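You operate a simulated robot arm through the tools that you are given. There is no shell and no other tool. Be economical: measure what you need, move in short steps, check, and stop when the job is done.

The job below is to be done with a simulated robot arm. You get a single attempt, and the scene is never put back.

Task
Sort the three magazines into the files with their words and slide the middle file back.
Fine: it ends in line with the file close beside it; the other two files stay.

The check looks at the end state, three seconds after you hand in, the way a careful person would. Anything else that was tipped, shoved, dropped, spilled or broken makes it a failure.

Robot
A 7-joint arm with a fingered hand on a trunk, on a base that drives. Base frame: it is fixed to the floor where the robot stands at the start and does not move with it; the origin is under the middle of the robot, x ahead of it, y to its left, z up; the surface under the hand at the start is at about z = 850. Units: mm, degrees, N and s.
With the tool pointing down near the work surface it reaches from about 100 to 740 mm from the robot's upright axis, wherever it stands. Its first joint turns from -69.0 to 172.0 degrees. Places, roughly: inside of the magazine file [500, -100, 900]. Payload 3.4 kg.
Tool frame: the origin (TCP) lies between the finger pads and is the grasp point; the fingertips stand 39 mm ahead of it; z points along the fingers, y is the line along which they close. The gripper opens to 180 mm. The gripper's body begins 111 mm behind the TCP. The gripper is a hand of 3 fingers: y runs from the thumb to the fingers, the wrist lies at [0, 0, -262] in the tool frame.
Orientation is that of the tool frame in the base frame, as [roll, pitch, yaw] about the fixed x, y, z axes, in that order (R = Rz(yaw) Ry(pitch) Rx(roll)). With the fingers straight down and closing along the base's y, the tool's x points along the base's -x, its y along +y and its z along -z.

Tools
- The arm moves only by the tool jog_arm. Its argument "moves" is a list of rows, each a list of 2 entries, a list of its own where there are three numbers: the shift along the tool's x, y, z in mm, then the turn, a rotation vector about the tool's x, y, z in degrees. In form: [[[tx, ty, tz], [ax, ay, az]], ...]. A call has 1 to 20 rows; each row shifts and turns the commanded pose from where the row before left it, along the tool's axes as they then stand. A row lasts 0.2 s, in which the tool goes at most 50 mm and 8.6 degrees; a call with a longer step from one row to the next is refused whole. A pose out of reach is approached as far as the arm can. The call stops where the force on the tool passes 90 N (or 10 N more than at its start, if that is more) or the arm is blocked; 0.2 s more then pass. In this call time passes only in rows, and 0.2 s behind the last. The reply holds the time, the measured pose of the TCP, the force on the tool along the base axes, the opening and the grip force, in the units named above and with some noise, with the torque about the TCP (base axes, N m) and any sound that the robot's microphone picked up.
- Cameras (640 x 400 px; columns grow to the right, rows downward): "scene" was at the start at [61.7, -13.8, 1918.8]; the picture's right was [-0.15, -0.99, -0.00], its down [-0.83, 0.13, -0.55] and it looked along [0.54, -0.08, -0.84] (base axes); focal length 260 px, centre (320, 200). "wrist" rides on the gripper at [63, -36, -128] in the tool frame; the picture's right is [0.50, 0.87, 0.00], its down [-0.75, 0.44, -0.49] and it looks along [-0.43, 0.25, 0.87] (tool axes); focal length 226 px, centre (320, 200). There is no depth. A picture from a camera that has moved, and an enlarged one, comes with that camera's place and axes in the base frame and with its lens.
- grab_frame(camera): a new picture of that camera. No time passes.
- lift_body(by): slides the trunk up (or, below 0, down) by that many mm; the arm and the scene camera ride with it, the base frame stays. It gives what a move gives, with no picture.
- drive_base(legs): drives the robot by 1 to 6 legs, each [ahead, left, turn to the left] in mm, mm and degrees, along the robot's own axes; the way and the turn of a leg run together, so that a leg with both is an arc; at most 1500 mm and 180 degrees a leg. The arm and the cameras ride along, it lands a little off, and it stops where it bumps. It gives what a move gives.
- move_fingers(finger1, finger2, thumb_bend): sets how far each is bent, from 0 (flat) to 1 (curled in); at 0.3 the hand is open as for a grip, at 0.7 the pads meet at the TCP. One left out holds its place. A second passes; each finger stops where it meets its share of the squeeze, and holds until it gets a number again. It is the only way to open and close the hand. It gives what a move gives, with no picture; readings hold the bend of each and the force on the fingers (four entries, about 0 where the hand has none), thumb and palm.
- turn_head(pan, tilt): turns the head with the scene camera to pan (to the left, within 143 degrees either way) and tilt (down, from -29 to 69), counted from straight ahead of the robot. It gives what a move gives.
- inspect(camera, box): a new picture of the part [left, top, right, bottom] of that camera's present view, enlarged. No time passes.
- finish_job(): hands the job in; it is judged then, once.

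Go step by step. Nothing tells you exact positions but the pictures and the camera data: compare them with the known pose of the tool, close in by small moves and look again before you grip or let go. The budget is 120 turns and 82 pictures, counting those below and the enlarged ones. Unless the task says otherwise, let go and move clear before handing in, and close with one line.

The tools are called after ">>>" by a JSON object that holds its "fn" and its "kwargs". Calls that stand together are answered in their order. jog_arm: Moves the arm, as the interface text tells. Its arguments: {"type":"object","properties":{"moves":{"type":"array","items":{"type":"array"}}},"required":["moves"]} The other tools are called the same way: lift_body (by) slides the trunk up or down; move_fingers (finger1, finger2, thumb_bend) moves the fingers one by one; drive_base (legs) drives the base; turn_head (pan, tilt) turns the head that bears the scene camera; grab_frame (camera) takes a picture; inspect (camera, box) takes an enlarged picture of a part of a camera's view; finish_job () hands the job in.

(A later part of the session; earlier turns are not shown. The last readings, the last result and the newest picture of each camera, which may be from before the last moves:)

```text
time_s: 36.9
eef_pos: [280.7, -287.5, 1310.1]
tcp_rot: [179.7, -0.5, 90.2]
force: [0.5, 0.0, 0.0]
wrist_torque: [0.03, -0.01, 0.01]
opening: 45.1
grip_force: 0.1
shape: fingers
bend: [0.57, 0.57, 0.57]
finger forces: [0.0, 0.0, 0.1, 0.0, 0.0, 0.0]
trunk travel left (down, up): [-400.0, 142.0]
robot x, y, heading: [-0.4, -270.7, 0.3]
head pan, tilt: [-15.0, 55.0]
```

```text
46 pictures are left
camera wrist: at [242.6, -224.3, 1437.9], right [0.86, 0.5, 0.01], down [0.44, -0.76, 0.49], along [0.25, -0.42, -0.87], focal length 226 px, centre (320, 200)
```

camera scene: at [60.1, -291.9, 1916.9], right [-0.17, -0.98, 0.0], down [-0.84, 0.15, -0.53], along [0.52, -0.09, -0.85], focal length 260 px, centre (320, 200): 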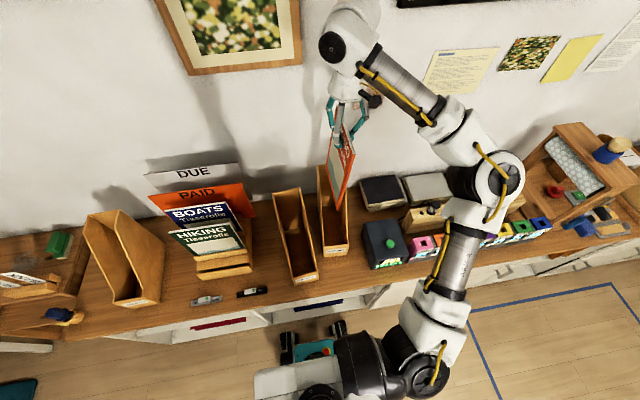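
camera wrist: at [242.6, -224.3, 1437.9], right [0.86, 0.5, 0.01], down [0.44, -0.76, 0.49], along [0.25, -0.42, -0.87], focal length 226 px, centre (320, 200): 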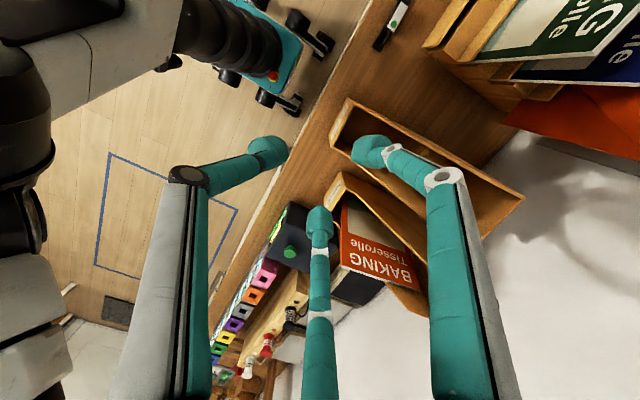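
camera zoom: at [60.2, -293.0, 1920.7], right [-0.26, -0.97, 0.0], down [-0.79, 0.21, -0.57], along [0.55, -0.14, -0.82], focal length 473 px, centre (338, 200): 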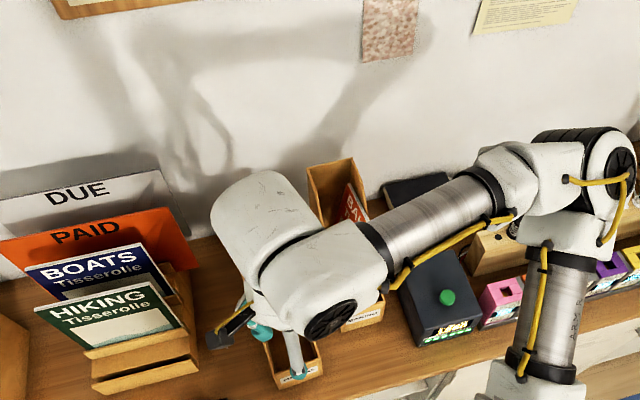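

I'll zoom the wrist view on the two files to measure position and yaw.

>>> {"fn": "inspect", "kwargs": {"camera": "wrist", "box": [290, 80, 540, 330]}}

```text
1.60 times, centred on (415, 205) of wrist
camera zoom: at [242.6, -224.3, 1437.9], right [0.86, 0.5, 0.01], down [0.44, -0.76, 0.49], along [0.25, -0.42, -0.87], focal length 362 px, centre (168, 192)
```

zoom: 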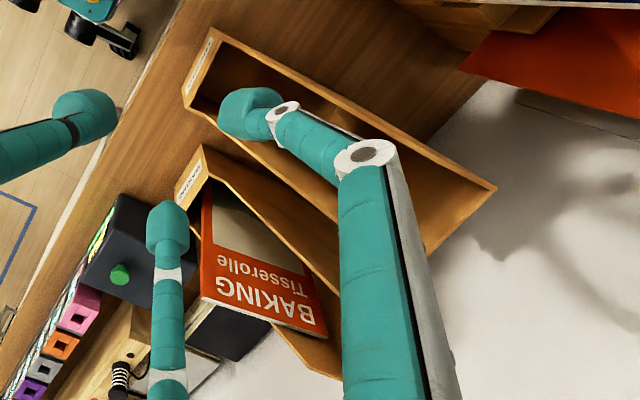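

Yaw is uncertain but small; pushing with two fingertips side by side will square the front. I'll tilt the hand 20°, set the fingers, and lower it in front of the HIKING file.

>>> {"fn": "move_fingers", "kwargs": {"finger1": 0.55, "finger2": 0.55, "thumb_bend": 0.62}}

>>> {"fn": "jog_arm", "kwargs": {"moves": [[[2, -8, 0], [-6.7, 0, 0]], [[0, 0, 0], [-6.7, 0, 0]], [[0, 0, 0], [-6.6, 0, 0]], [[0, -15.4, 42.3], [0, 0, 0]], [[0, -15.4, 42.3], [0, 0, 0]], [[0, -15.4, 42.3], [0, 0, 0]], [[0, -15.4, 42.3], [0, 0, 0]], [[0, -15.4, 42.3], [0, 0, 0]], [[0, -15.4, 42.3], [0, 0, 0]], [[0, -15.4, 42.3], [0, 0, 0]], [[0, 0, 0], [0, 0, 0]], [[0, 0, 0], [0, 0, 0]]]}}

>>> {"fn": "grab_frame", "kwargs": {"camera": "wrist"}}

>>> {"fn": "grab_frame", "kwargs": {"camera": "scene"}}

```text
time_s: 37.9
eef_pos: [280.5, -285.8, 1309.5]
tcp_rot: [179.7, -0.5, 90.1]
force: [0.9, 0.3, 0.8]
wrist_torque: [0.01, 0.01, 0.0]
opening: 40.0
grip_force: 0.1
shape: fingers
bend: [0.55, 0.55, 0.62]
finger forces: [0.1, 0.0, 0.1, 0.1, 0.0, 0.0]
trunk travel left (down, up): [-400.0, 142.0]
robot x, y, heading: [-3.9, -268.6, -0.1]
head pan, tilt: [-15.0, 55.0]
```

```text
time_s: 40.5
eef_pos: [273.9, -284.5, 1298.3]
tcp_rot: [159.6, -0.5, 90.1]
force: [-0.1, 0.6, -0.8]
wrist_torque: [-0.01, -0.06, 0.02]
opening: 40.1
grip_force: 0.1
shape: fingers
bend: [0.55, 0.55, 0.62]
finger forces: [0.1, 0.0, 0.1, 0.1, 0.1, 0.0]
out of reach, approached as far as the arm can: row 4, 5, 6, 7, 8, 9, 10
trunk travel left (down, up): [-400.0, 142.0]
robot x, y, heading: [1.7, -268.0, 0.3]
head pan, tilt: [-15.0, 55.0]
```

```text
44 pictures are left
camera wrist: at [193.4, -221.9, 1406.2], right [0.81, 0.5, 0.3], down [0.24, -0.76, 0.61], along [0.53, -0.42, -0.74], focal length 226 px, centre (320, 200)
```

wrist: 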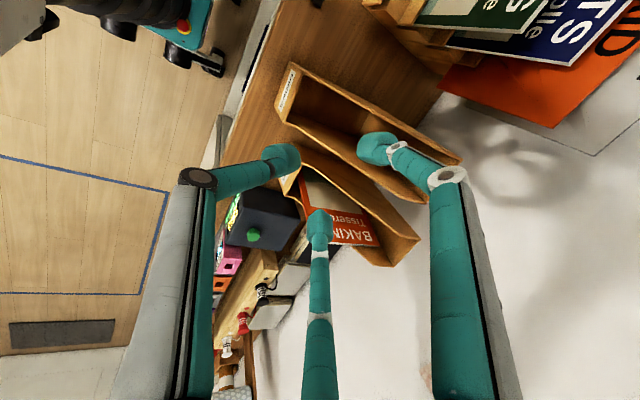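

```text
43 pictures are left
camera scene: at [59.5, -293.1, 1920.7], right [-0.26, -0.97, 0.0], down [-0.79, 0.21, -0.57], along [0.55, -0.15, -0.82], focal length 260 px, centre (320, 200)
```

scene: 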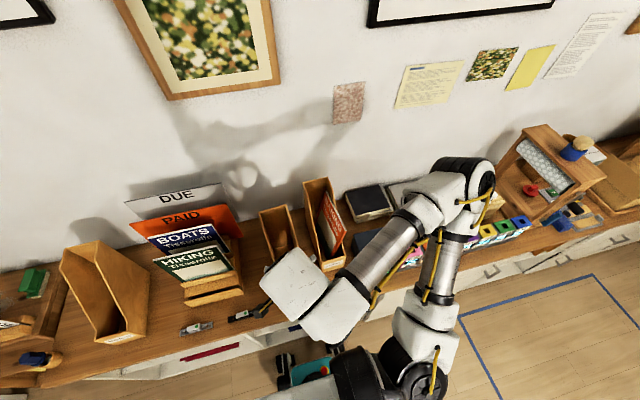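

The pose is too close to the body. I'll check the floor behind before driving back.

>>> {"fn": "turn_head", "kwargs": {"pan": 143, "tilt": 50}}

>>> {"fn": "grab_frame", "kwargs": {"camera": "scene"}}

```text
time_s: 42.9
eef_pos: [272.1, -282.8, 1298.0]
tcp_rot: [159.6, -0.5, 90.2]
force: [1.0, 0.6, 0.1]
wrist_torque: [0.03, 0.02, 0.03]
opening: 40.0
grip_force: 0.1
shape: fingers
bend: [0.55, 0.55, 0.62]
finger forces: [0.0, 0.1, 0.0, 0.1, 0.0, 0.0]
trunk travel left (down, up): [-400.0, 142.0]
robot x, y, heading: [-5.8, -272.1, 0.2]
head pan, tilt: [143.0, 50.0]
```

```text
42 pictures are left
camera scene: at [-71.7, -228.2, 1927.7], right [0.6, 0.8, 0.0], down [0.61, -0.46, -0.65], along [-0.52, 0.39, -0.76], focal length 260 px, centre (320, 200)
```

scene: 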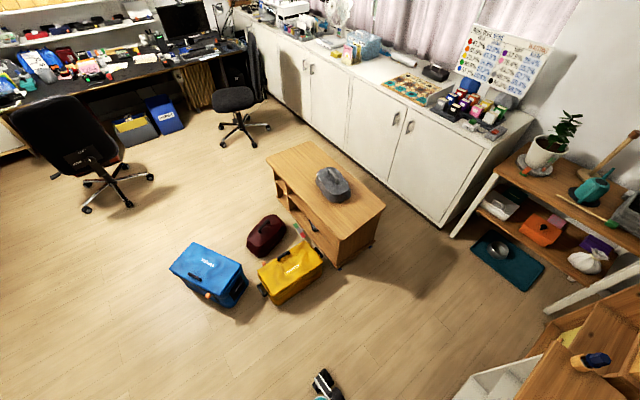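

There's clear floor behind (nearest bag about 900 mm back). I'll drive back 220 mm and re-extend the hand.

>>> {"fn": "drive_base", "kwargs": {"legs": [[-220, 0, 0]]}}

>>> {"fn": "turn_head", "kwargs": {"pan": -5, "tilt": 50}}

>>> {"fn": "jog_arm", "kwargs": {"moves": [[[0, 37.6, 13.7], [0, 0, 0]], [[0, 37.6, 13.7], [0, 0, 0]], [[0, 37.6, 13.7], [0, 0, 0]], [[0, 37.6, 13.7], [0, 0, 0]], [[0, 28, 10], [0, 0, 0]], [[0, 0, 0], [0, 0, 0]], [[0, 0, 0], [0, 0, 0]], [[0, 0, 0], [0, 0, 0]], [[0, 0, 0], [0, 0, 0]], [[0, 0, 0], [0, 0, 0]]]}}

>>> {"fn": "grab_frame", "kwargs": {"camera": "scene"}}

```text
time_s: 44.6
eef_pos: [55.0, -285.6, 1298.2]
tcp_rot: [159.6, -0.5, 90.0]
force: [-0.3, 0.3, 0.7]
wrist_torque: [-0.01, -0.01, 0.01]
opening: 40.0
grip_force: 0.0
shape: fingers
bend: [0.55, 0.55, 0.62]
finger forces: [0.0, 0.0, 0.0, 0.0, 0.0, 0.0]
trunk travel left (down, up): [-400.0, 142.0]
robot x, y, heading: [-218.7, -270.7, -0.2]
head pan, tilt: [143.0, 50.0]
```

```text
time_s: 46.9
eef_pos: [53.2, -282.5, 1298.7]
tcp_rot: [159.7, -0.4, 90.0]
force: [-0.2, 0.0, 0.0]
wrist_torque: [-0.03, 0.03, -0.03]
opening: 40.0
grip_force: 0.0
shape: fingers
bend: [0.55, 0.55, 0.62]
finger forces: [0.0, 0.1, 0.1, 0.1, 0.0, 0.1]
trunk travel left (down, up): [-400.0, 142.0]
robot x, y, heading: [-216.4, -269.5, -0.1]
head pan, tilt: [-5.0, 50.0]
```

```text
time_s: 49.1
eef_pos: [242.9, -280.3, 1301.2]
tcp_rot: [159.7, -0.4, 90.0]
force: [0.1, 0.7, 0.3]
wrist_torque: [-0.01, -0.01, 0.0]
opening: 39.4
grip_force: 0.1
shape: fingers
bend: [0.55, 0.55, 0.62]
finger forces: [0.1, 0.0, 0.0, 0.1, 0.0, 0.0]
trunk travel left (down, up): [-400.0, 142.0]
robot x, y, heading: [-217.1, -270.3, -0.0]
head pan, tilt: [-5.0, 50.0]
```

```text
41 pictures are left
camera scene: at [-149.3, -281.1, 1927.2], right [-0.09, -1.0, 0.0], down [-0.76, 0.07, -0.64], along [0.64, -0.05, -0.77], focal length 260 px, centre (320, 200)
```

scene: 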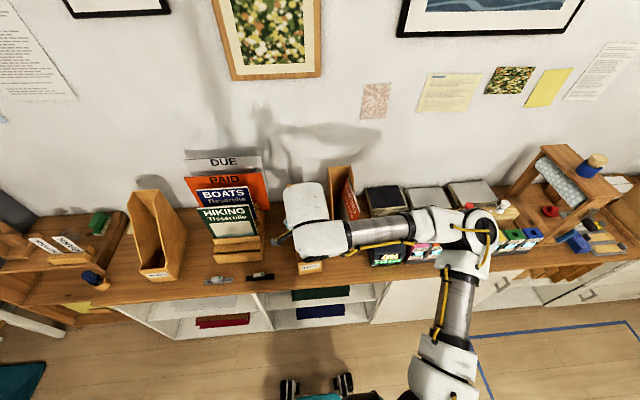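

Now descending in front of the HIKING file.

>>> {"fn": "jog_arm", "kwargs": {"moves": [[[-4, -15.4, 42.3], [0, 0, 0]], [[0, -15.4, 42.3], [0, 0, 0]], [[0, -15.4, 42.3], [0, 0, 0]], [[0, -15.4, 42.3], [0, 0, 0]], [[0, -15.4, 42.3], [0, 0, 0]], [[0, -15.4, 42.3], [0, 0, 0]], [[0, -15.4, 42.3], [0, 0, 0]], [[0, -8.5, 23.5], [0, 0, 0]], [[0, 0, 0], [0, 0, 0]], [[0, 0, 0], [0, 0, 0]]]}}

>>> {"fn": "grab_frame", "kwargs": {"camera": "wrist"}}

>>> {"fn": "inspect", "kwargs": {"camera": "scene", "box": [260, 150, 420, 290]}}

```text
time_s: 51.3
eef_pos: [244.9, -282.6, 958.8]
tcp_rot: [159.6, -0.4, 90.1]
force: [-0.7, 0.3, -0.3]
wrist_torque: [0.0, 0.02, 0.0]
opening: 39.6
grip_force: 0.0
shape: fingers
bend: [0.55, 0.55, 0.62]
finger forces: [0.0, 0.0, 0.0, 0.0, 0.0, 0.0]
trunk travel left (down, up): [-400.0, 142.0]
robot x, y, heading: [-213.1, -271.1, -0.3]
head pan, tilt: [-5.0, 50.0]
```

```text
40 pictures are left
camera wrist: at [166.4, -219.9, 1067.1], right [0.81, 0.5, 0.3], down [0.24, -0.76, 0.61], along [0.53, -0.42, -0.73], focal length 226 px, centre (320, 200)
```

wrist: 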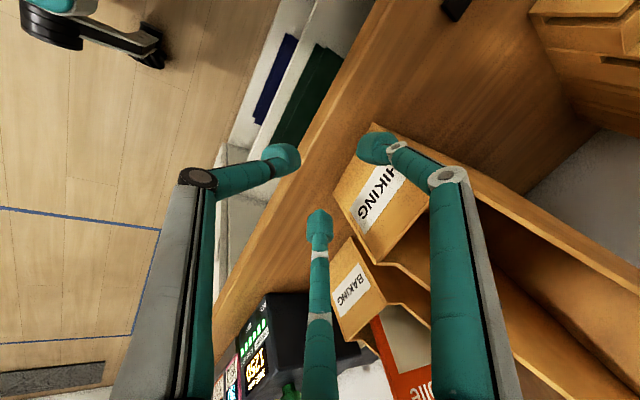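

```text
2.86 times, centred on (340, 220) of scene
camera zoom: at [-149.5, -281.3, 1927.2], right [-0.09, -1.0, 0.0], down [-0.76, 0.07, -0.64], along [0.64, -0.05, -0.77], focal length 744 px, centre (263, 143)
```

zoom: 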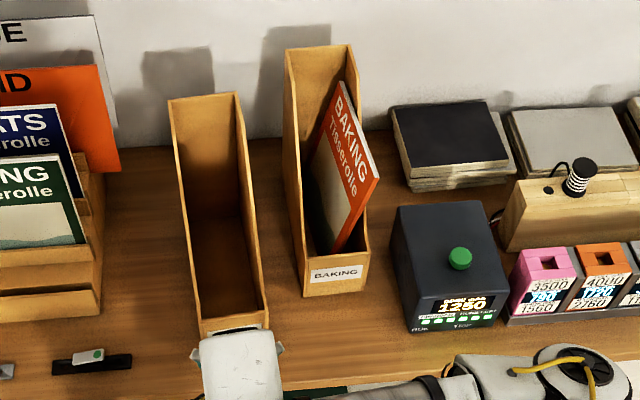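

Good view. I'll lower another 45 mm, approach 40 mm, and check.

>>> {"fn": "jog_arm", "kwargs": {"moves": [[[0, -15.4, 42.3], [0, 0, 0]], [[0, 18.8, 6.8], [0, 0, 0]], [[0, 18.8, 6.8], [0, 0, 0]], [[0, 9.4, 3.4], [0, 0, 0]], [[0, 0, 0], [0, 0, 0]], [[0, 0, 0], [0, 0, 0]]]}}

>>> {"fn": "grab_frame", "kwargs": {"camera": "wrist"}}

```text
time_s: 52.7
eef_pos: [294.4, -282.5, 914.5]
tcp_rot: [159.5, -0.3, 90.0]
force: [-2.0, -0.6, 0.4]
wrist_torque: [0.0, 0.05, 0.03]
opening: 36.9
grip_force: 1.8
shape: fingers
bend: [0.56, 0.55, 0.62]
finger forces: [2.1, 0.0, 0.0, 0.1, 0.0, 0.1]
trunk travel left (down, up): [-400.0, 142.0]
robot x, y, heading: [-216.7, -269.9, -0.1]
head pan, tilt: [-5.0, 50.0]
```

```text
38 pictures are left
camera wrist: at [215.6, -221.1, 1022.1], right [0.81, 0.5, 0.3], down [0.24, -0.76, 0.61], along [0.53, -0.42, -0.73], focal length 226 px, centre (320, 200)
```

wrist: 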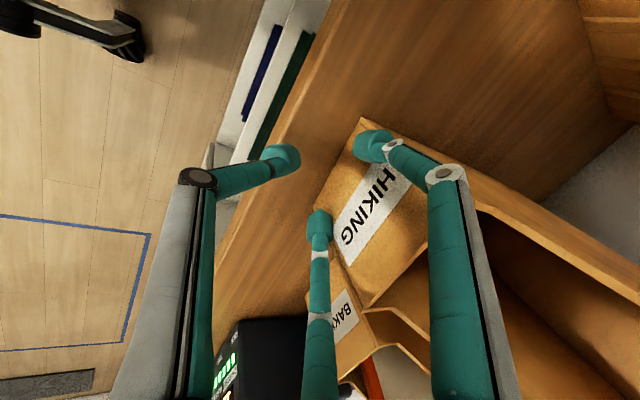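

Finger 1 (the +y side) touched first, which fits the slight yaw. I'll push 60 mm forward and look.

>>> {"fn": "jog_arm", "kwargs": {"moves": [[[0, 9.4, 3.4], [0, 0, 0]], [[0, 9.4, 3.4], [0, 0, 0]], [[0, 9.4, 3.4], [0, 0, 0]], [[0, 9.4, 3.4], [0, 0, 0]], [[0, 9.4, 3.4], [0, 0, 0]], [[0, 9.4, 3.4], [0, 0, 0]], [[0, 0, 0], [0, 0, 0]], [[0, 0, 0], [0, 0, 0]]]}}

>>> {"fn": "inspect", "kwargs": {"camera": "scene", "box": [260, 150, 420, 290]}}

>>> {"fn": "grab_frame", "kwargs": {"camera": "wrist"}}

```text
time_s: 54.5
eef_pos: [355.7, -282.4, 914.9]
tcp_rot: [159.5, -0.4, 90.1]
force: [-0.3, -0.3, 0.4]
wrist_torque: [-0.01, 0.02, 0.0]
opening: 38.6
grip_force: 0.3
shape: fingers
bend: [0.56, 0.55, 0.62]
finger forces: [0.8, 0.1, 0.1, 0.0, 0.0, 0.0]
trunk travel left (down, up): [-400.0, 142.0]
robot x, y, heading: [-216.7, -272.1, -0.0]
head pan, tilt: [-5.0, 50.0]
```

```text
2.86 times, centred on (340, 220) of scene
camera zoom: at [-149.3, -280.4, 1927.2], right [-0.09, -1.0, 0.0], down [-0.76, 0.07, -0.64], along [0.64, -0.05, -0.77], focal length 744 px, centre (263, 143)
```

zoom: 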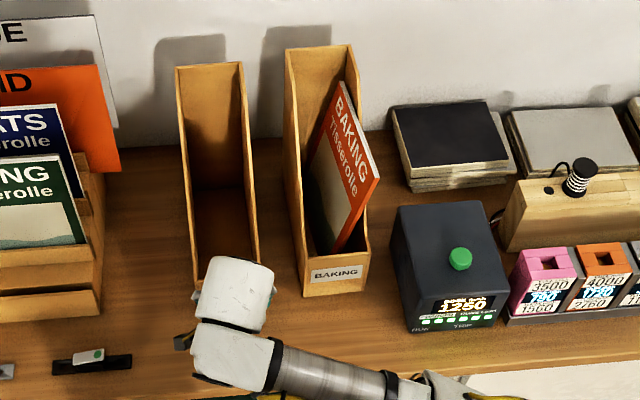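

```text
36 pictures are left
camera wrist: at [275.8, -220.9, 1022.8], right [0.81, 0.5, 0.31], down [0.24, -0.76, 0.61], along [0.53, -0.42, -0.73], focal length 226 px, centre (320, 200)
```

wrist: 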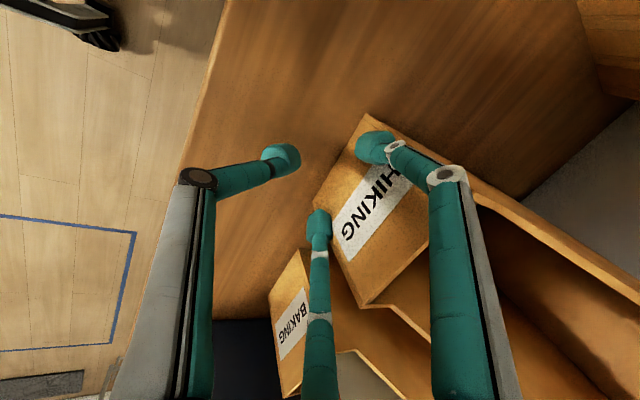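

The file is squared. By both views HIKING's front is about 25 mm ahead of BAKING's, so I'll push 21 mm more and re-measure.

>>> {"fn": "jog_arm", "kwargs": {"moves": [[[0, 9.4, 3.4], [0, 0, 0]], [[0, 6.5, 2.4], [0, 0, 0]], [[0, 3.8, 1.4], [0, 0, 0]], [[0, 0, 0], [0, 0, 0]], [[0, 0, 0], [0, 0, 0]], [[0, 0, 0], [0, 0, 0]]]}}

>>> {"fn": "jog_arm", "kwargs": {"moves": [[[0, -37, -13.5], [0, 0, 0]], [[0, -37, -13.5], [0, 0, 0]], [[0, -18, -6.5], [0, 0, 0]], [[0, 0, 0], [0, 0, 0]], [[0, 0, 0], [0, 0, 0]], [[0, 0, 0], [0, 0, 0]]]}}

>>> {"fn": "inspect", "kwargs": {"camera": "scene", "box": [280, 150, 400, 270]}}

>>> {"fn": "grab_frame", "kwargs": {"camera": "wrist"}}

```text
time_s: 55.9
eef_pos: [376.8, -283.8, 916.4]
tcp_rot: [159.7, -0.4, 90.0]
force: [-1.2, -0.2, -0.1]
wrist_torque: [-0.02, 0.07, 0.02]
opening: 37.8
grip_force: 0.3
shape: fingers
bend: [0.56, 0.55, 0.62]
finger forces: [1.4, 0.3, 0.1, 0.1, 0.0, 0.0]
trunk travel left (down, up): [-400.0, 142.0]
robot x, y, heading: [-219.3, -268.4, -0.3]
head pan, tilt: [-5.0, 50.0]
```

```text
time_s: 57.3
eef_pos: [277.0, -282.9, 916.5]
tcp_rot: [159.8, -0.4, 90.0]
force: [0.4, -0.1, -0.1]
wrist_torque: [-0.02, 0.02, -0.01]
opening: 39.9
grip_force: 0.2
shape: fingers
bend: [0.55, 0.55, 0.62]
finger forces: [0.1, 0.1, 0.0, 0.0, 0.1, 0.0]
trunk travel left (down, up): [-400.0, 142.0]
robot x, y, heading: [-215.7, -267.7, -0.1]
head pan, tilt: [-5.0, 50.0]
```

```text
3.33 times, centred on (340, 210) of scene
camera zoom: at [-150.0, -280.3, 1927.2], right [-0.09, -1.0, 0.0], down [-0.76, 0.07, -0.64], along [0.64, -0.05, -0.77], focal length 868 px, centre (253, 167)
```

zoom: 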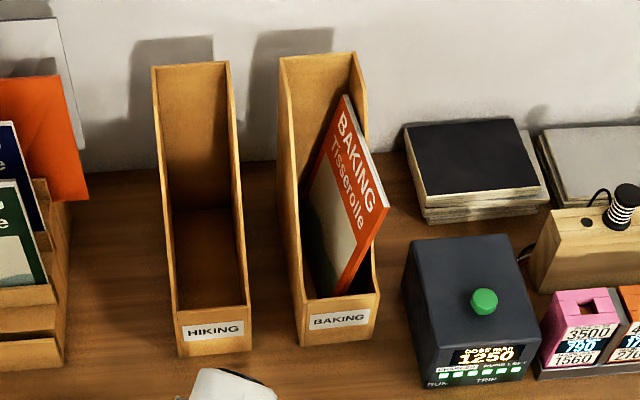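

```text
34 pictures are left
camera wrist: at [198.7, -221.3, 1024.0], right [0.81, 0.5, 0.3], down [0.24, -0.76, 0.61], along [0.53, -0.42, -0.73], focal length 226 px, centre (320, 200)
```

wrist: 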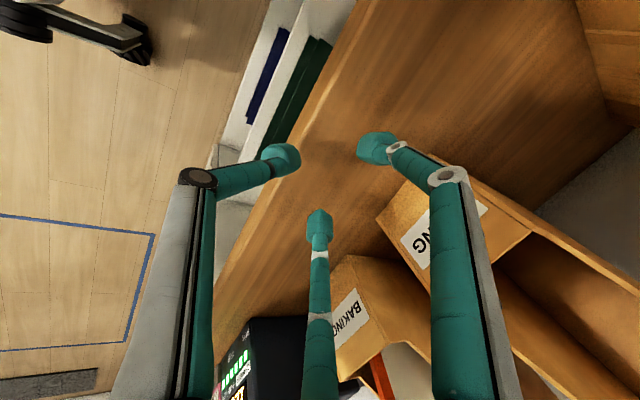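

HIKING's front now lies on the extension of BAKING's front line (within ~1–2 mm), and the backs match too. Next I'll raise the hand, level it, and drive to a spot that serves all remaining targets.

>>> {"fn": "jog_arm", "kwargs": {"moves": [[[0, 15.4, -42.3], [0, 0, 0]], [[0, 15.4, -42.3], [0, 0, 0]], [[0, 15.4, -42.3], [0, 0, 0]], [[0, 15.4, -42.3], [0, 0, 0]], [[0, 15.4, -42.3], [0, 0, 0]], [[0, 15.4, -42.3], [0, 0, 0]], [[0, 15.4, -42.3], [0, 0, 0]], [[0, 15.4, -42.3], [0, 0, 0]], [[0, 15.4, -42.3], [0, 0, 0]], [[0, 0, 0], [6.7, 0, 0]], [[0, 0, 0], [6.7, 0, 0]], [[0, 0, 0], [6.6, 0.4, 0]]]}}

>>> {"fn": "drive_base", "kwargs": {"legs": [[170, 0, 0], [0, 190, 0]]}}

>>> {"fn": "move_fingers", "kwargs": {"finger1": 0.6, "finger2": 0.6, "thumb_bend": 0.6}}

>>> {"fn": "turn_head", "kwargs": {"pan": -5, "tilt": 56}}

>>> {"fn": "grab_frame", "kwargs": {"camera": "wrist"}}

```text
time_s: 59.9
eef_pos: [277.8, -287.6, 1320.6]
tcp_rot: [179.8, -0.8, 90.2]
force: [0.9, -0.4, -0.3]
wrist_torque: [0.01, 0.03, -0.01]
opening: 40.1
grip_force: 0.1
shape: fingers
bend: [0.55, 0.55, 0.62]
finger forces: [0.1, 0.0, 0.0, 0.1, 0.0, 0.0]
trunk travel left (down, up): [-400.0, 142.0]
robot x, y, heading: [-214.8, -269.8, -0.1]
head pan, tilt: [-5.0, 50.0]
```

```text
time_s: 62.5
eef_pos: [449.1, -102.8, 1320.5]
tcp_rot: [179.7, -1.0, 89.8]
force: [-0.3, 0.1, 0.3]
wrist_torque: [-0.02, 0.03, 0.03]
opening: 39.6
grip_force: 0.0
shape: fingers
bend: [0.55, 0.55, 0.62]
finger forces: [0.0, 0.0, 0.0, 0.0, 0.1, 0.1]
trunk travel left (down, up): [-400.0, 142.0]
robot x, y, heading: [-44.7, -83.2, -0.3]
head pan, tilt: [-5.0, 50.0]
```

```text
time_s: 63.5
eef_pos: [446.3, -76.9, 1321.1]
tcp_rot: [179.5, 0.0, 90.0]
force: [-0.3, 0.5, -0.1]
wrist_torque: [-0.06, -0.04, 0.0]
opening: 33.7
grip_force: 0.1
shape: fingers
bend: [0.6, 0.6, 0.6]
finger forces: [0.1, 0.1, 0.0, 0.0, 0.1, 0.0]
trunk travel left (down, up): [-400.0, 142.0]
robot x, y, heading: [-42.7, -78.5, -0.1]
head pan, tilt: [-5.0, 50.0]
```

```text
time_s: 64.2
eef_pos: [445.4, -97.3, 1320.5]
tcp_rot: [179.6, -0.6, 89.9]
force: [-0.4, -0.3, 0.3]
wrist_torque: [0.0, 0.01, 0.03]
opening: 33.6
grip_force: 0.0
shape: fingers
bend: [0.6, 0.6, 0.6]
finger forces: [0.1, 0.1, 0.1, 0.0, 0.0, 0.0]
trunk travel left (down, up): [-400.0, 142.0]
robot x, y, heading: [-41.9, -81.6, -0.3]
head pan, tilt: [-5.0, 56.0]
```

```text
33 pictures are left
camera wrist: at [408.1, -34.5, 1449.2], right [0.87, 0.5, 0.01], down [0.43, -0.76, 0.49], along [0.25, -0.42, -0.87], focal length 226 px, centre (320, 200)
```

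wrist: 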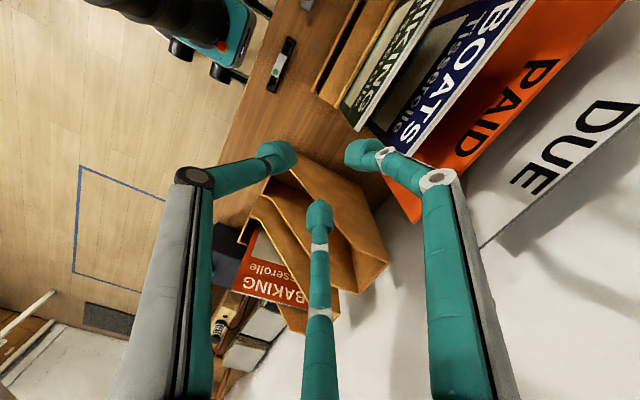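

Moving over the HIKING magazine (479, 30) and letting the sway settle.

>>> {"fn": "jog_arm", "kwargs": {"moves": [[[42, 11, 0], [0, 0, 0]], [[42, 11, 0], [0, 0, 0]], [[42, 11, 20], [0, 0, 0]], [[0, 0, 30], [0, 0, 0]], [[0, 0, 20], [0, 0, 0]], [[0, 0, 0], [0, 0, 0]], [[0, 0, 0], [0, 0, 0]], [[0, 0, 0], [0, 0, 0]], [[0, 0, 0], [0, 0, 0]], [[0, 0, 0], [0, 0, 0]], [[0, 0, 0], [0, 0, 0]], [[0, 0, 0], [0, 0, 0]], [[0, 0, 0], [0, 0, 0]]]}}

>>> {"fn": "grab_frame", "kwargs": {"camera": "wrist"}}

```text
time_s: 67.0
eef_pos: [480.8, 37.7, 1252.7]
tcp_rot: [179.5, -0.3, 89.9]
force: [0.5, 0.2, 0.7]
wrist_torque: [0.03, -0.01, 0.01]
opening: 33.8
grip_force: 0.1
shape: fingers
bend: [0.6, 0.6, 0.6]
finger forces: [0.0, 0.0, 0.0, 0.0, 0.0, 0.0]
trunk travel left (down, up): [-400.0, 142.0]
robot x, y, heading: [-43.0, -81.9, -0.2]
head pan, tilt: [-5.0, 56.0]
```

```text
32 pictures are left
camera wrist: at [442.8, 99.7, 1381.2], right [0.87, 0.5, 0.01], down [0.43, -0.76, 0.49], along [0.25, -0.42, -0.87], focal length 226 px, centre (320, 200)
```

wrist: 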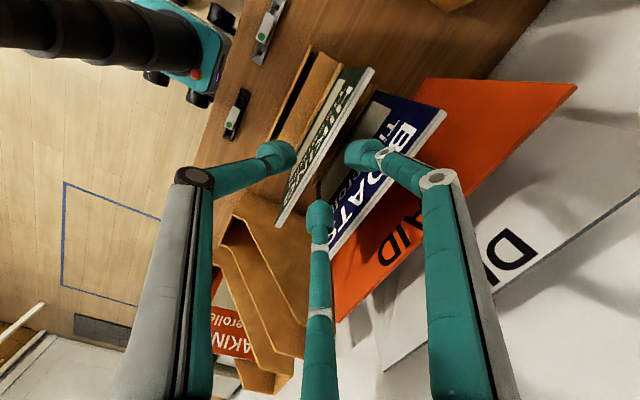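

Aligned: magazine edge at x≈478, centre y≈36. Descending 98 mm.

>>> {"fn": "jog_arm", "kwargs": {"moves": [[[0, -2, 30], [0, 0, 0]], [[0, 0, 25], [0, 0, 0]], [[0, 0, 20], [0, 0, 0]], [[0, 0, 23], [0, 0, 0]], [[0, 0, 0], [0, 0, 0]]]}}

>>> {"fn": "grab_frame", "kwargs": {"camera": "wrist"}}

```text
time_s: 68.2
eef_pos: [478.3, 37.1, 1154.4]
tcp_rot: [179.5, -0.4, 89.9]
force: [-0.4, -0.2, 0.0]
wrist_torque: [0.04, 0.02, 0.01]
opening: 33.6
grip_force: 0.0
shape: fingers
bend: [0.6, 0.6, 0.6]
finger forces: [0.1, 0.0, 0.0, 0.1, 0.1, 0.0]
trunk travel left (down, up): [-400.0, 142.0]
robot x, y, heading: [-47.2, -80.7, -0.3]
head pan, tilt: [-5.0, 56.0]
```

```text
31 pictures are left
camera wrist: at [440.5, 100.4, 1282.4], right [0.87, 0.5, 0.01], down [0.43, -0.76, 0.49], along [0.25, -0.42, -0.87], focal length 226 px, centre (320, 200)
```

wrist: 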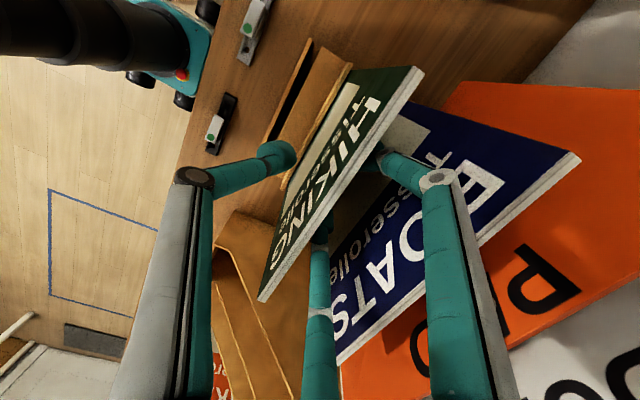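

Same picture as with BAKING. Grip and lift.

>>> {"fn": "move_fingers", "kwargs": {"finger1": 0.75, "finger2": 0.75, "thumb_bend": 0.75}}

>>> {"fn": "jog_arm", "kwargs": {"moves": [[[0, 0, -20], [0, 0, 0]], [[0, 0, -25], [0, 0, 0]], [[0, 0, -30], [0, 0, 0]], [[0, 0, -40], [0, 0, 0]], [[0, 0, -40], [0, 0, 0]], [[0, 0, -40], [0, 0, 0]], [[0, 0, -40], [0, 0, 0]], [[0, 0, -40], [0, 0, 0]]]}}

>>> {"fn": "grab_frame", "kwargs": {"camera": "wrist"}}

```text
time_s: 69.2
eef_pos: [479.2, 38.2, 1152.8]
tcp_rot: [179.6, -0.4, 89.9]
force: [0.4, 0.5, -1.3]
wrist_torque: [0.01, 0.06, 0.01]
opening: 1.7
grip_force: 14.2
shape: fingers
bend: [0.72, 0.72, 0.7]
finger forces: [8.3, 8.2, 0.0, 0.0, 11.5, 0.1]
trunk travel left (down, up): [-400.0, 142.0]
robot x, y, heading: [-45.3, -79.6, -0.3]
head pan, tilt: [-5.0, 56.0]
```

```text
time_s: 71.0
eef_pos: [473.6, 37.0, 1429.3]
tcp_rot: [179.4, -0.2, 90.1]
force: [0.2, 0.1, -2.1]
wrist_torque: [0.02, 0.04, -0.01]
opening: 1.5
grip_force: 14.7
shape: fingers
bend: [0.72, 0.72, 0.7]
finger forces: [9.2, 9.1, 0.0, 0.0, 11.3, 0.0]
trunk travel left (down, up): [-400.0, 142.0]
robot x, y, heading: [-45.0, -81.6, -0.1]
head pan, tilt: [-5.0, 56.0]
```

```text
30 pictures are left
camera wrist: at [434.7, 99.6, 1557.4], right [0.87, 0.5, 0.01], down [0.43, -0.76, 0.49], along [0.25, -0.42, -0.87], focal length 226 px, centre (320, 200)
```

wrist: 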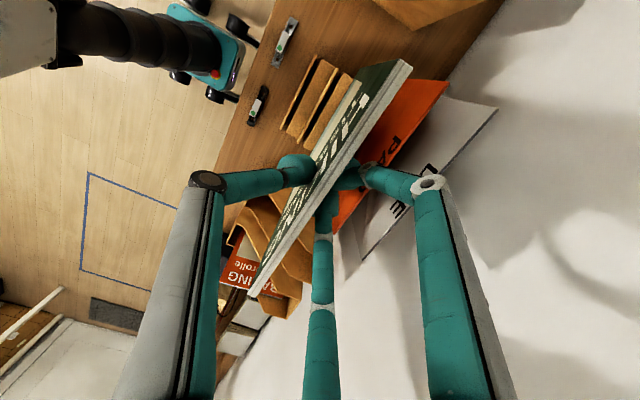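

Held. I'll raise a little, move to −y clear of the rack, rotate 90°, and go above the HIKING file.

>>> {"fn": "jog_arm", "kwargs": {"moves": [[[0, 0, -25], [0, 0, 0]], [[-45, 0, 0], [0, 0, 0]], [[-45, 0, 0], [0, 0, 0]], [[-45, 0, 0], [0, 0, 0]], [[-45, 0, 0], [0, 0, 0]], [[-45, 0, 0], [0, 0, 0]], [[0, 0, 0], [0, 0, -8.2]], [[0, 0, 0], [0, 0, -8.2]], [[0, 0, 0], [0, 0, -8.2]], [[0, 0, 0], [0, 0, -8.2]], [[0, 0, 0], [0, 0, -8.2]], [[0, 0, 0], [0, 0, -8.2]], [[0, 0, 0], [0, 0, -8.2]], [[0, 0, 0], [0, 0, -8.2]], [[0, 0, 0], [0, 0, -8.2]], [[0, 0, 0], [0, 0, -8.2]], [[0, 0, 0], [0, 0, -8]]]}}

>>> {"fn": "grab_frame", "kwargs": {"camera": "scene"}}

```text
time_s: 74.6
eef_pos: [477.3, -190.8, 1453.6]
tcp_rot: [179.6, 0.4, -179.9]
force: [0.5, 0.2, -1.8]
wrist_torque: [-0.03, 0.02, 0.01]
opening: 1.4
grip_force: 5.4
shape: fingers
bend: [0.73, 0.72, 0.7]
finger forces: [0.1, 0.0, 0.1, 0.1, 11.3, 0.0]
trunk travel left (down, up): [-400.0, 142.0]
robot x, y, heading: [-50.1, -80.4, -0.1]
head pan, tilt: [-5.0, 56.0]
```

```text
29 pictures are left
camera scene: at [17.9, -93.5, 1919.4], right [-0.09, -1.0, 0.0], down [-0.83, 0.08, -0.56], along [0.55, -0.05, -0.83], focal length 260 px, centre (320, 200)
```

scene: 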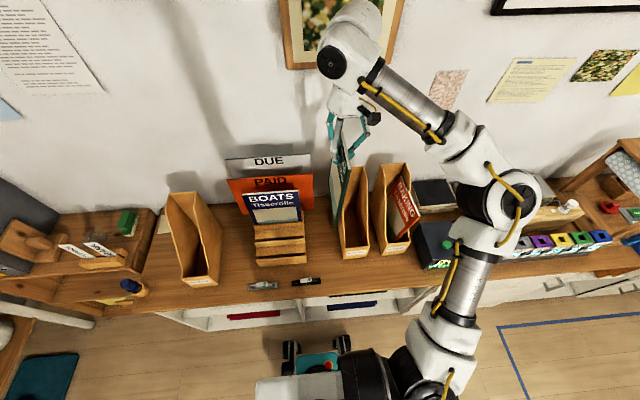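

Now moving above the HIKING file at about (542, −278) and letting it settle.

>>> {"fn": "jog_arm", "kwargs": {"moves": [[[-22, -29, 0], [0, 0, 0]], [[-22, -29, 0], [0, 0, 0]], [[-22, -29, 0], [0, 0, 0]], [[0, 0, 0], [0, 0, 0]], [[0, 0, 0], [0, 0, 0]], [[0, 0, 0], [0, 0, 0]], [[0, 0, 0], [0, 0, 0]], [[0, 0, 0], [0, 0, 0]], [[0, 0, 0], [0, 0, 0]], [[0, 0, 0], [0, 0, 0]]]}}

>>> {"fn": "inspect", "kwargs": {"camera": "scene", "box": [300, 80, 440, 280]}}

>>> {"fn": "inspect", "kwargs": {"camera": "wrist", "box": [180, 10, 480, 220]}}

```text
time_s: 76.8
eef_pos: [541.8, -278.0, 1453.7]
tcp_rot: [179.5, 0.3, 179.9]
force: [0.2, 0.0, -1.7]
wrist_torque: [0.03, 0.03, -0.01]
opening: 1.5
grip_force: 5.4
shape: fingers
bend: [0.73, 0.73, 0.7]
finger forces: [0.0, 0.0, 0.0, 0.0, 11.2, 0.0]
trunk travel left (down, up): [-400.0, 142.0]
robot x, y, heading: [-45.9, -79.5, -0.2]
head pan, tilt: [-5.0, 56.0]
```

```text
2.00 times, centred on (370, 180) of scene
camera zoom: at [18.3, -94.0, 1919.4], right [-0.09, -1.0, 0.0], down [-0.83, 0.08, -0.56], along [0.55, -0.05, -0.83], focal length 520 px, centre (220, 240)
```

zoom: 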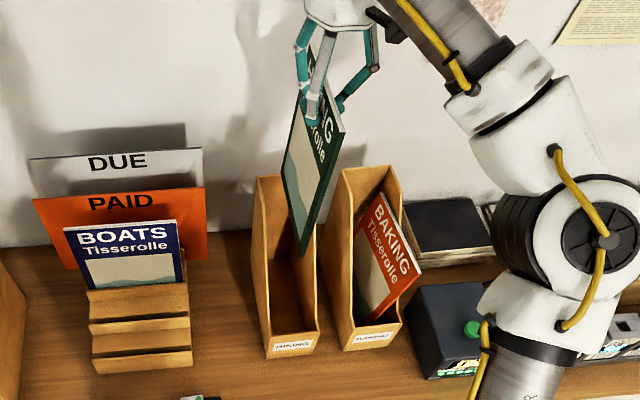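

```text
1.90 times, centred on (330, 115) of wrist
camera zoom: at [477.8, -314.2, 1580.5], right [-0.5, 0.87, 0.0], down [0.75, 0.43, 0.5], along [0.43, 0.25, -0.87], focal length 431 px, centre (301, 362)
```

zoom: 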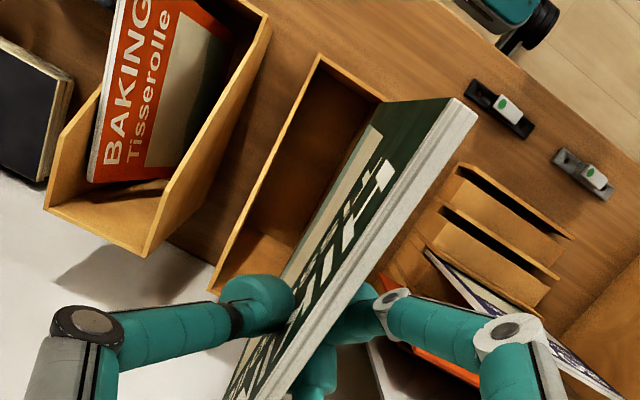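

The file centre is at y≈−275 and parallel to BAKING's. I'll lower into it in stages.

>>> {"fn": "jog_arm", "kwargs": {"moves": [[[2, 3, 20], [0, 0, 0]], [[0, 0, 35], [0, 0, 0]], [[0, 0, 35], [0, 0, 0]], [[0, 0, 35], [0, 0, 0]], [[0, 0, 35], [0, 0, 0]], [[0, 0, 35], [0, 0, 0]], [[0, 0, 35], [0, 0, 0]], [[0, 0, 20], [0, 0, 0]], [[0, 0, 0], [0, 0, 0]], [[0, 0, 0], [0, 0, 0]]]}}

>>> {"fn": "inspect", "kwargs": {"camera": "scene", "box": [300, 120, 440, 280]}}

>>> {"fn": "grab_frame", "kwargs": {"camera": "wrist"}}

```text
time_s: 79.0
eef_pos: [542.6, -273.1, 1204.5]
tcp_rot: [179.6, 0.5, 180.0]
force: [0.1, 0.3, -1.5]
wrist_torque: [-0.03, -0.03, 0.01]
opening: 1.5
grip_force: 5.5
shape: fingers
bend: [0.73, 0.73, 0.7]
finger forces: [0.1, 0.1, 0.0, 0.0, 11.1, 0.0]
trunk travel left (down, up): [-400.0, 142.0]
robot x, y, heading: [-48.3, -80.4, -0.4]
head pan, tilt: [-5.0, 56.0]
```

```text
2.50 times, centred on (370, 200) of scene
camera zoom: at [19.0, -95.1, 1919.4], right [-0.09, -1.0, 0.0], down [-0.83, 0.08, -0.56], along [0.55, -0.05, -0.83], focal length 651 px, centre (195, 200)
```

zoom: 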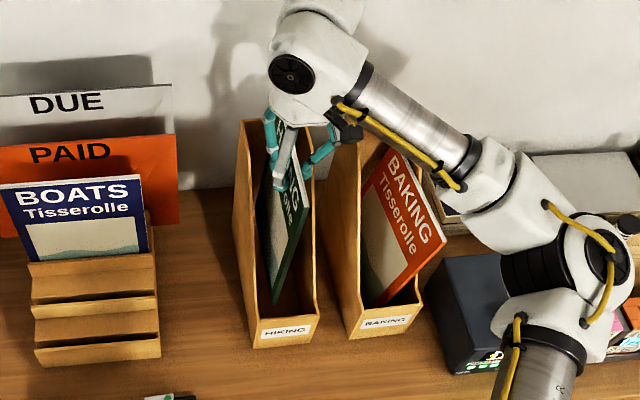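

```text
25 pictures are left
camera wrist: at [477.7, -309.3, 1330.2], right [-0.5, 0.87, 0.0], down [0.75, 0.43, 0.5], along [0.43, 0.25, -0.87], focal length 226 px, centre (320, 200)
```

wrist: 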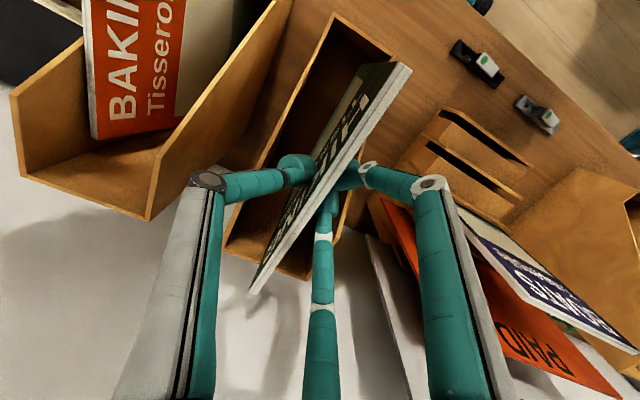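

It's well inside. Lowering until it rests on the floor (around TCP 1098).

>>> {"fn": "jog_arm", "kwargs": {"moves": [[[0, 0, 25], [0, 0, 0]], [[0, 0, 25], [0, 0, 0]], [[0, 0, 25], [0, 0, 0]], [[0, 0, 15], [0, 0, 0]], [[0, 0, 7], [0, 0, 0]], [[0, 0, 0], [0, 0, 0]]]}}

```text
time_s: 80.4
eef_pos: [543.2, -270.8, 1105.7]
tcp_rot: [179.6, 0.5, 179.9]
force: [-2.9, -0.9, 3.7]
wrist_torque: [-0.02, 0.08, -0.02]
opening: 1.6
grip_force: 5.4
shape: fingers
bend: [0.73, 0.73, 0.7]
finger forces: [0.0, 0.0, 0.1, 0.1, 11.9, 0.0]
trunk travel left (down, up): [-400.0, 142.0]
robot x, y, heading: [-42.4, -81.4, -0.2]
head pan, tilt: [-5.0, 56.0]
```

Light contact: the bottom has reached the floor. Releasing gently and rising.

>>> {"fn": "move_fingers", "kwargs": {"finger1": 0.64, "finger2": 0.64, "thumb_bend": 0.64}}

>>> {"fn": "move_fingers", "kwargs": {"finger1": 0.58, "finger2": 0.58, "thumb_bend": 0.58}}

>>> {"fn": "jog_arm", "kwargs": {"moves": [[[0, 0, -15], [0, 0, 0]], [[0, 0, -15], [0, 0, 0]], [[0, 0, -20], [0, 0, 0]], [[0, 0, -40], [0, 0, 0]], [[0, 0, -40], [0, 0, 0]], [[0, 0, -40], [0, 0, 0]], [[0, 0, -40], [0, 0, 0]]]}}

>>> {"fn": "grab_frame", "kwargs": {"camera": "scene"}}

>>> {"fn": "grab_frame", "kwargs": {"camera": "wrist"}}

```text
time_s: 81.4
eef_pos: [543.7, -272.2, 1105.1]
tcp_rot: [179.6, 0.4, 179.8]
force: [-0.4, -0.2, -0.3]
wrist_torque: [0.03, 0.02, -0.03]
opening: 18.3
grip_force: 0.2
shape: fingers
bend: [0.64, 0.64, 0.64]
finger forces: [0.1, 0.1, 0.0, 0.1, 0.1, 0.1]
trunk travel left (down, up): [-400.0, 142.0]
robot x, y, heading: [-47.5, -77.6, -0.1]
head pan, tilt: [-5.0, 56.0]
```

```text
time_s: 82.4
eef_pos: [542.6, -272.2, 1105.4]
tcp_rot: [179.7, 0.5, 179.9]
force: [-0.8, 1.5, 0.1]
wrist_torque: [0.0, -0.03, -0.08]
opening: 43.1
grip_force: 2.3
shape: fingers
bend: [0.57, 0.57, 0.58]
finger forces: [0.0, 0.9, 0.0, 0.1, 2.9, 0.0]
trunk travel left (down, up): [-400.0, 142.0]
robot x, y, heading: [-51.7, -80.5, -0.3]
head pan, tilt: [-5.0, 56.0]
```

```text
time_s: 84.0
eef_pos: [539.6, -271.2, 1317.7]
tcp_rot: [179.7, 0.6, 179.9]
force: [0.1, 0.1, 0.0]
wrist_torque: [-0.02, 0.0, 0.01]
opening: 44.9
grip_force: 0.1
shape: fingers
bend: [0.57, 0.57, 0.57]
finger forces: [0.0, 0.0, 0.0, 0.0, 0.1, 0.0]
trunk travel left (down, up): [-400.0, 142.0]
robot x, y, heading: [-41.7, -81.1, -0.2]
head pan, tilt: [-5.0, 56.0]
```

```text
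24 pictures are left
camera scene: at [16.1, -93.1, 1919.6], right [-0.09, -1.0, 0.0], down [-0.83, 0.08, -0.56], along [0.56, -0.05, -0.83], focal length 260 px, centre (320, 200)
```

scene: 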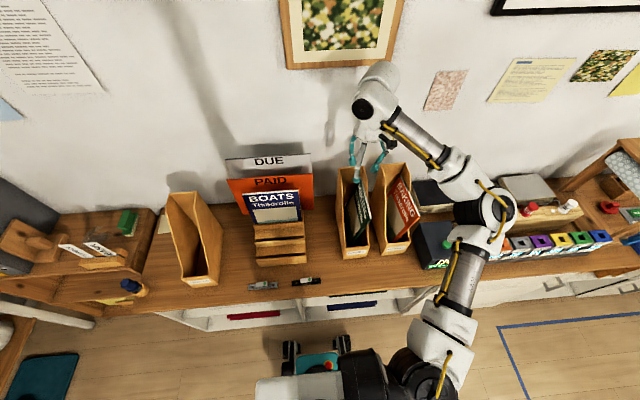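

```text
23 pictures are left
camera wrist: at [475.2, -308.2, 1444.1], right [-0.5, 0.87, 0.0], down [0.75, 0.43, 0.5], along [0.43, 0.25, -0.87], focal length 226 px, centre (320, 200)
```

wrist: 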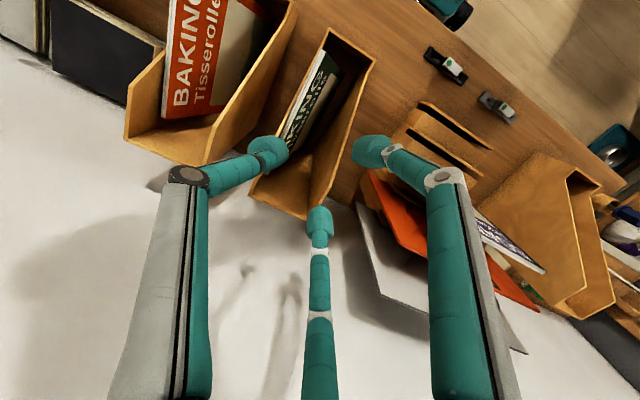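

HIKING is in. Next, BOATS: rise, turn back to yaw 90, and move over it (535, 33).

>>> {"fn": "jog_arm", "kwargs": {"moves": [[[0, 0, -30], [0, 0, 8.2]], [[0, 0, 0], [0, 0, 8.2]], [[0, 0, 0], [0, 0, 8.2]], [[0, 0, 0], [0, 0, 8.2]], [[0, 0, 0], [0, 0, 8.2]], [[0, 0, 0], [0, 0, 8.2]], [[0, 0, 0], [0, 0, 8.2]], [[0, 0, 0], [0, 0, 8.2]], [[0, 0, 0], [0, 0, 8.2]], [[0, 0, 0], [0, 0, 8.2]], [[0, 0, 0], [0, 0, 8]], [[44, 0, 0], [0, 0, 0]], [[44, 0, 0], [0, 0, 0]], [[44, 0, 0], [0, 0, 0]], [[44, 0, 0], [0, 0, 0]], [[44, 0, 0], [0, 0, 0]], [[44, 0, 0], [0, 0, 0]], [[40, 0, 0], [0, 0, 0]], [[0, 0, 0], [0, 0, 0]], [[0, 0, 0], [0, 0, 0]]]}}

>>> {"fn": "move_fingers", "kwargs": {"finger1": 0.6, "finger2": 0.6, "thumb_bend": 0.6}}

>>> {"fn": "grab_frame", "kwargs": {"camera": "wrist"}}

```text
time_s: 88.2
eef_pos: [543.0, 26.2, 1348.4]
tcp_rot: [179.6, -0.5, 90.0]
force: [-0.3, -0.6, 0.2]
wrist_torque: [0.03, 0.0, -0.02]
opening: 44.9
grip_force: 0.1
shape: fingers
bend: [0.57, 0.57, 0.57]
finger forces: [0.1, 0.1, 0.1, 0.0, 0.1, 0.0]
trunk travel left (down, up): [-400.0, 142.0]
robot x, y, heading: [-40.7, -77.9, -0.3]
head pan, tilt: [-5.0, 56.0]
```

```text
time_s: 89.2
eef_pos: [542.6, 28.3, 1350.3]
tcp_rot: [179.7, -0.4, 89.9]
force: [1.0, 0.0, -0.3]
wrist_torque: [-0.05, 0.01, 0.02]
opening: 34.0
grip_force: 0.1
shape: fingers
bend: [0.6, 0.6, 0.6]
finger forces: [0.0, 0.1, 0.1, 0.0, 0.0, 0.1]
trunk travel left (down, up): [-400.0, 142.0]
robot x, y, heading: [-44.6, -80.6, 0.1]
head pan, tilt: [-5.0, 56.0]
```

```text
22 pictures are left
camera wrist: at [504.5, 91.1, 1477.3], right [0.87, 0.5, 0.01], down [0.43, -0.76, 0.49], along [0.25, -0.42, -0.87], focal length 226 px, centre (320, 200)
```

wrist: 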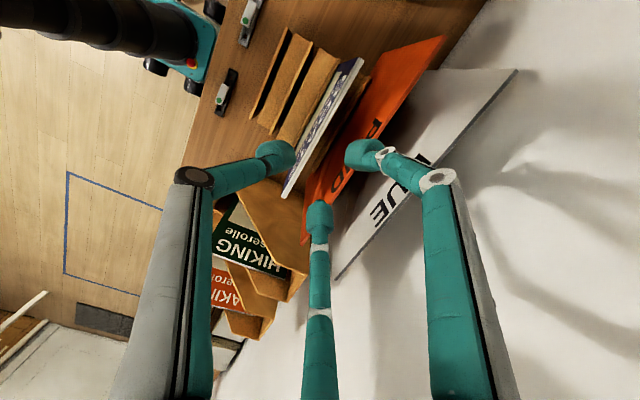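

BOATS edge at x≈537, centre y≈34. Descending in two stages, with a check against PAID and DUE behind.

>>> {"fn": "jog_arm", "kwargs": {"moves": [[[6, -6, 30], [0, 0, 0]], [[0, 0, 30], [0, 0, 0]], [[0, 0, 30], [0, 0, 0]], [[0, 0, 20], [0, 0, 0]], [[0, 0, 0], [0, 0, 0]]]}}

>>> {"fn": "grab_frame", "kwargs": {"camera": "wrist"}}

```text
time_s: 90.4
eef_pos: [535.6, 37.3, 1238.7]
tcp_rot: [179.5, -0.4, 89.9]
force: [-1.1, 0.2, 0.5]
wrist_torque: [0.0, -0.01, 0.0]
opening: 34.2
grip_force: 0.2
shape: fingers
bend: [0.6, 0.6, 0.6]
finger forces: [0.1, 0.1, 0.1, 0.0, 0.0, 0.0]
trunk travel left (down, up): [-400.0, 142.0]
robot x, y, heading: [-42.5, -81.2, -0.0]
head pan, tilt: [-5.0, 56.0]
```

```text
21 pictures are left
camera wrist: at [497.6, 99.6, 1366.4], right [0.87, 0.5, 0.01], down [0.43, -0.76, 0.49], along [0.25, -0.42, -0.87], focal length 226 px, centre (320, 200)
```

wrist: 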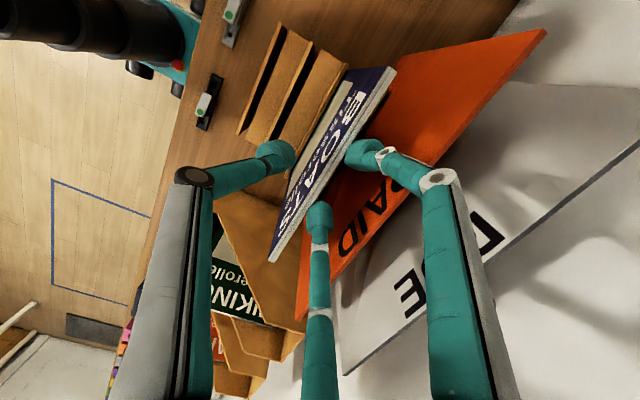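

Consistent with the earlier grips. Final 52 mm down, grip, lift.

>>> {"fn": "jog_arm", "kwargs": {"moves": [[[0, 0, 20], [0, 0, 0]], [[0, 0, 20], [0, 0, 0]], [[0, 0, 12], [0, 0, 0]], [[0, 0, 0], [0, 0, 0]]]}}

>>> {"fn": "grab_frame", "kwargs": {"camera": "wrist"}}

>>> {"fn": "move_fingers", "kwargs": {"finger1": 0.75, "finger2": 0.75, "thumb_bend": 0.75}}

```text
time_s: 91.4
eef_pos: [537.7, 38.3, 1185.6]
tcp_rot: [179.4, -0.4, 89.9]
force: [0.8, 0.0, -0.6]
wrist_torque: [0.0, -0.03, -0.05]
opening: 34.3
grip_force: 0.1
shape: fingers
bend: [0.6, 0.6, 0.6]
finger forces: [0.1, 0.1, 0.1, 0.0, 0.0, 0.0]
trunk travel left (down, up): [-400.0, 142.0]
robot x, y, heading: [-44.2, -79.1, -0.1]
head pan, tilt: [-5.0, 56.0]
```

```text
20 pictures are left
camera wrist: at [498.7, 100.0, 1313.8], right [0.87, 0.5, 0.01], down [0.43, -0.76, 0.49], along [0.25, -0.42, -0.87], focal length 226 px, centre (320, 200)
```

wrist: 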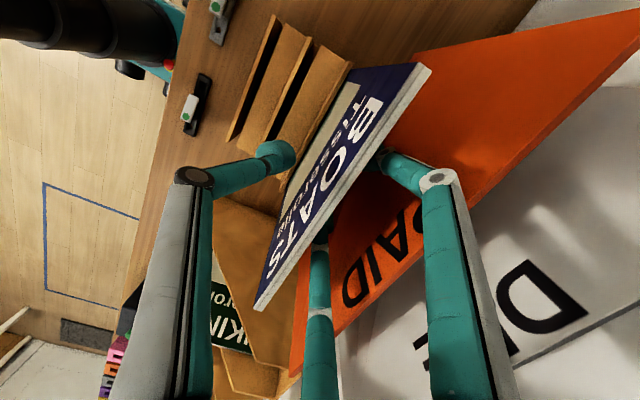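

```text
time_s: 92.4
eef_pos: [536.5, 38.2, 1184.3]
tcp_rot: [179.6, -0.3, 90.0]
force: [-0.2, -0.2, -0.5]
wrist_torque: [-0.01, 0.07, 0.0]
opening: 1.5
grip_force: 13.5
shape: fingers
bend: [0.72, 0.72, 0.7]
finger forces: [8.3, 8.2, 0.1, 0.0, 11.4, 0.0]
trunk travel left (down, up): [-400.0, 142.0]
robot x, y, heading: [-45.5, -82.5, -0.2]
head pan, tilt: [-5.0, 56.0]
```

Gripped. Lifting to 1450, bringing it forward a bit, then driving left so the BOATS file is in front.

>>> {"fn": "jog_arm", "kwargs": {"moves": [[[0, 0, -20], [0, 0, 0]], [[0, 0, -25], [0, 0, 0]], [[0, 0, -30], [0, 0, 0]], [[0, 0, -40], [0, 0, 0]], [[0, 0, -40], [0, 0, 0]], [[0, 0, -40], [0, 0, 0]], [[0, 0, -40], [0, 0, 0]], [[0, 0, -35], [0, 0, 0]], [[0, -30, 0], [0, 0, 0]], [[0, -30, 0], [0, 0, 0]], [[0, 0, 0], [0, 0, 0]]]}}

>>> {"fn": "grab_frame", "kwargs": {"camera": "scene"}}

```text
time_s: 94.8
eef_pos: [464.6, 29.3, 1447.1]
tcp_rot: [179.6, -0.3, 89.9]
force: [-0.5, 0.8, -1.4]
wrist_torque: [-0.03, 0.04, 0.03]
opening: 1.4
grip_force: 5.5
shape: fingers
bend: [0.73, 0.73, 0.7]
finger forces: [0.1, 0.0, 0.0, 0.0, 11.2, 0.1]
out of reach, approached as far as the arm can: row 8
trunk travel left (down, up): [-400.0, 142.0]
robot x, y, heading: [-45.1, -81.7, -0.2]
head pan, tilt: [-5.0, 56.0]
```

```text
19 pictures are left
camera scene: at [18.4, -94.5, 1919.4], right [-0.09, -1.0, 0.0], down [-0.83, 0.08, -0.56], along [0.55, -0.05, -0.83], focal length 260 px, centre (320, 200)
```

scene: 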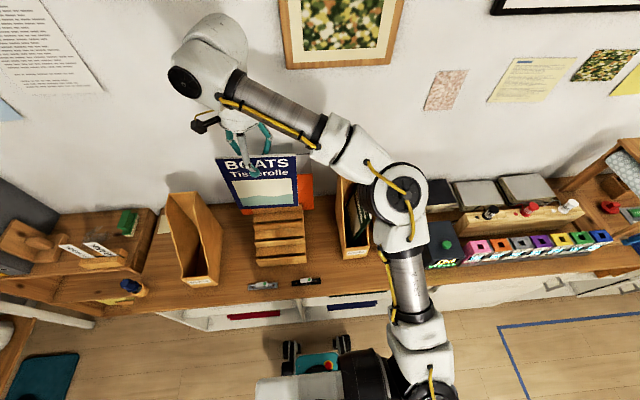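

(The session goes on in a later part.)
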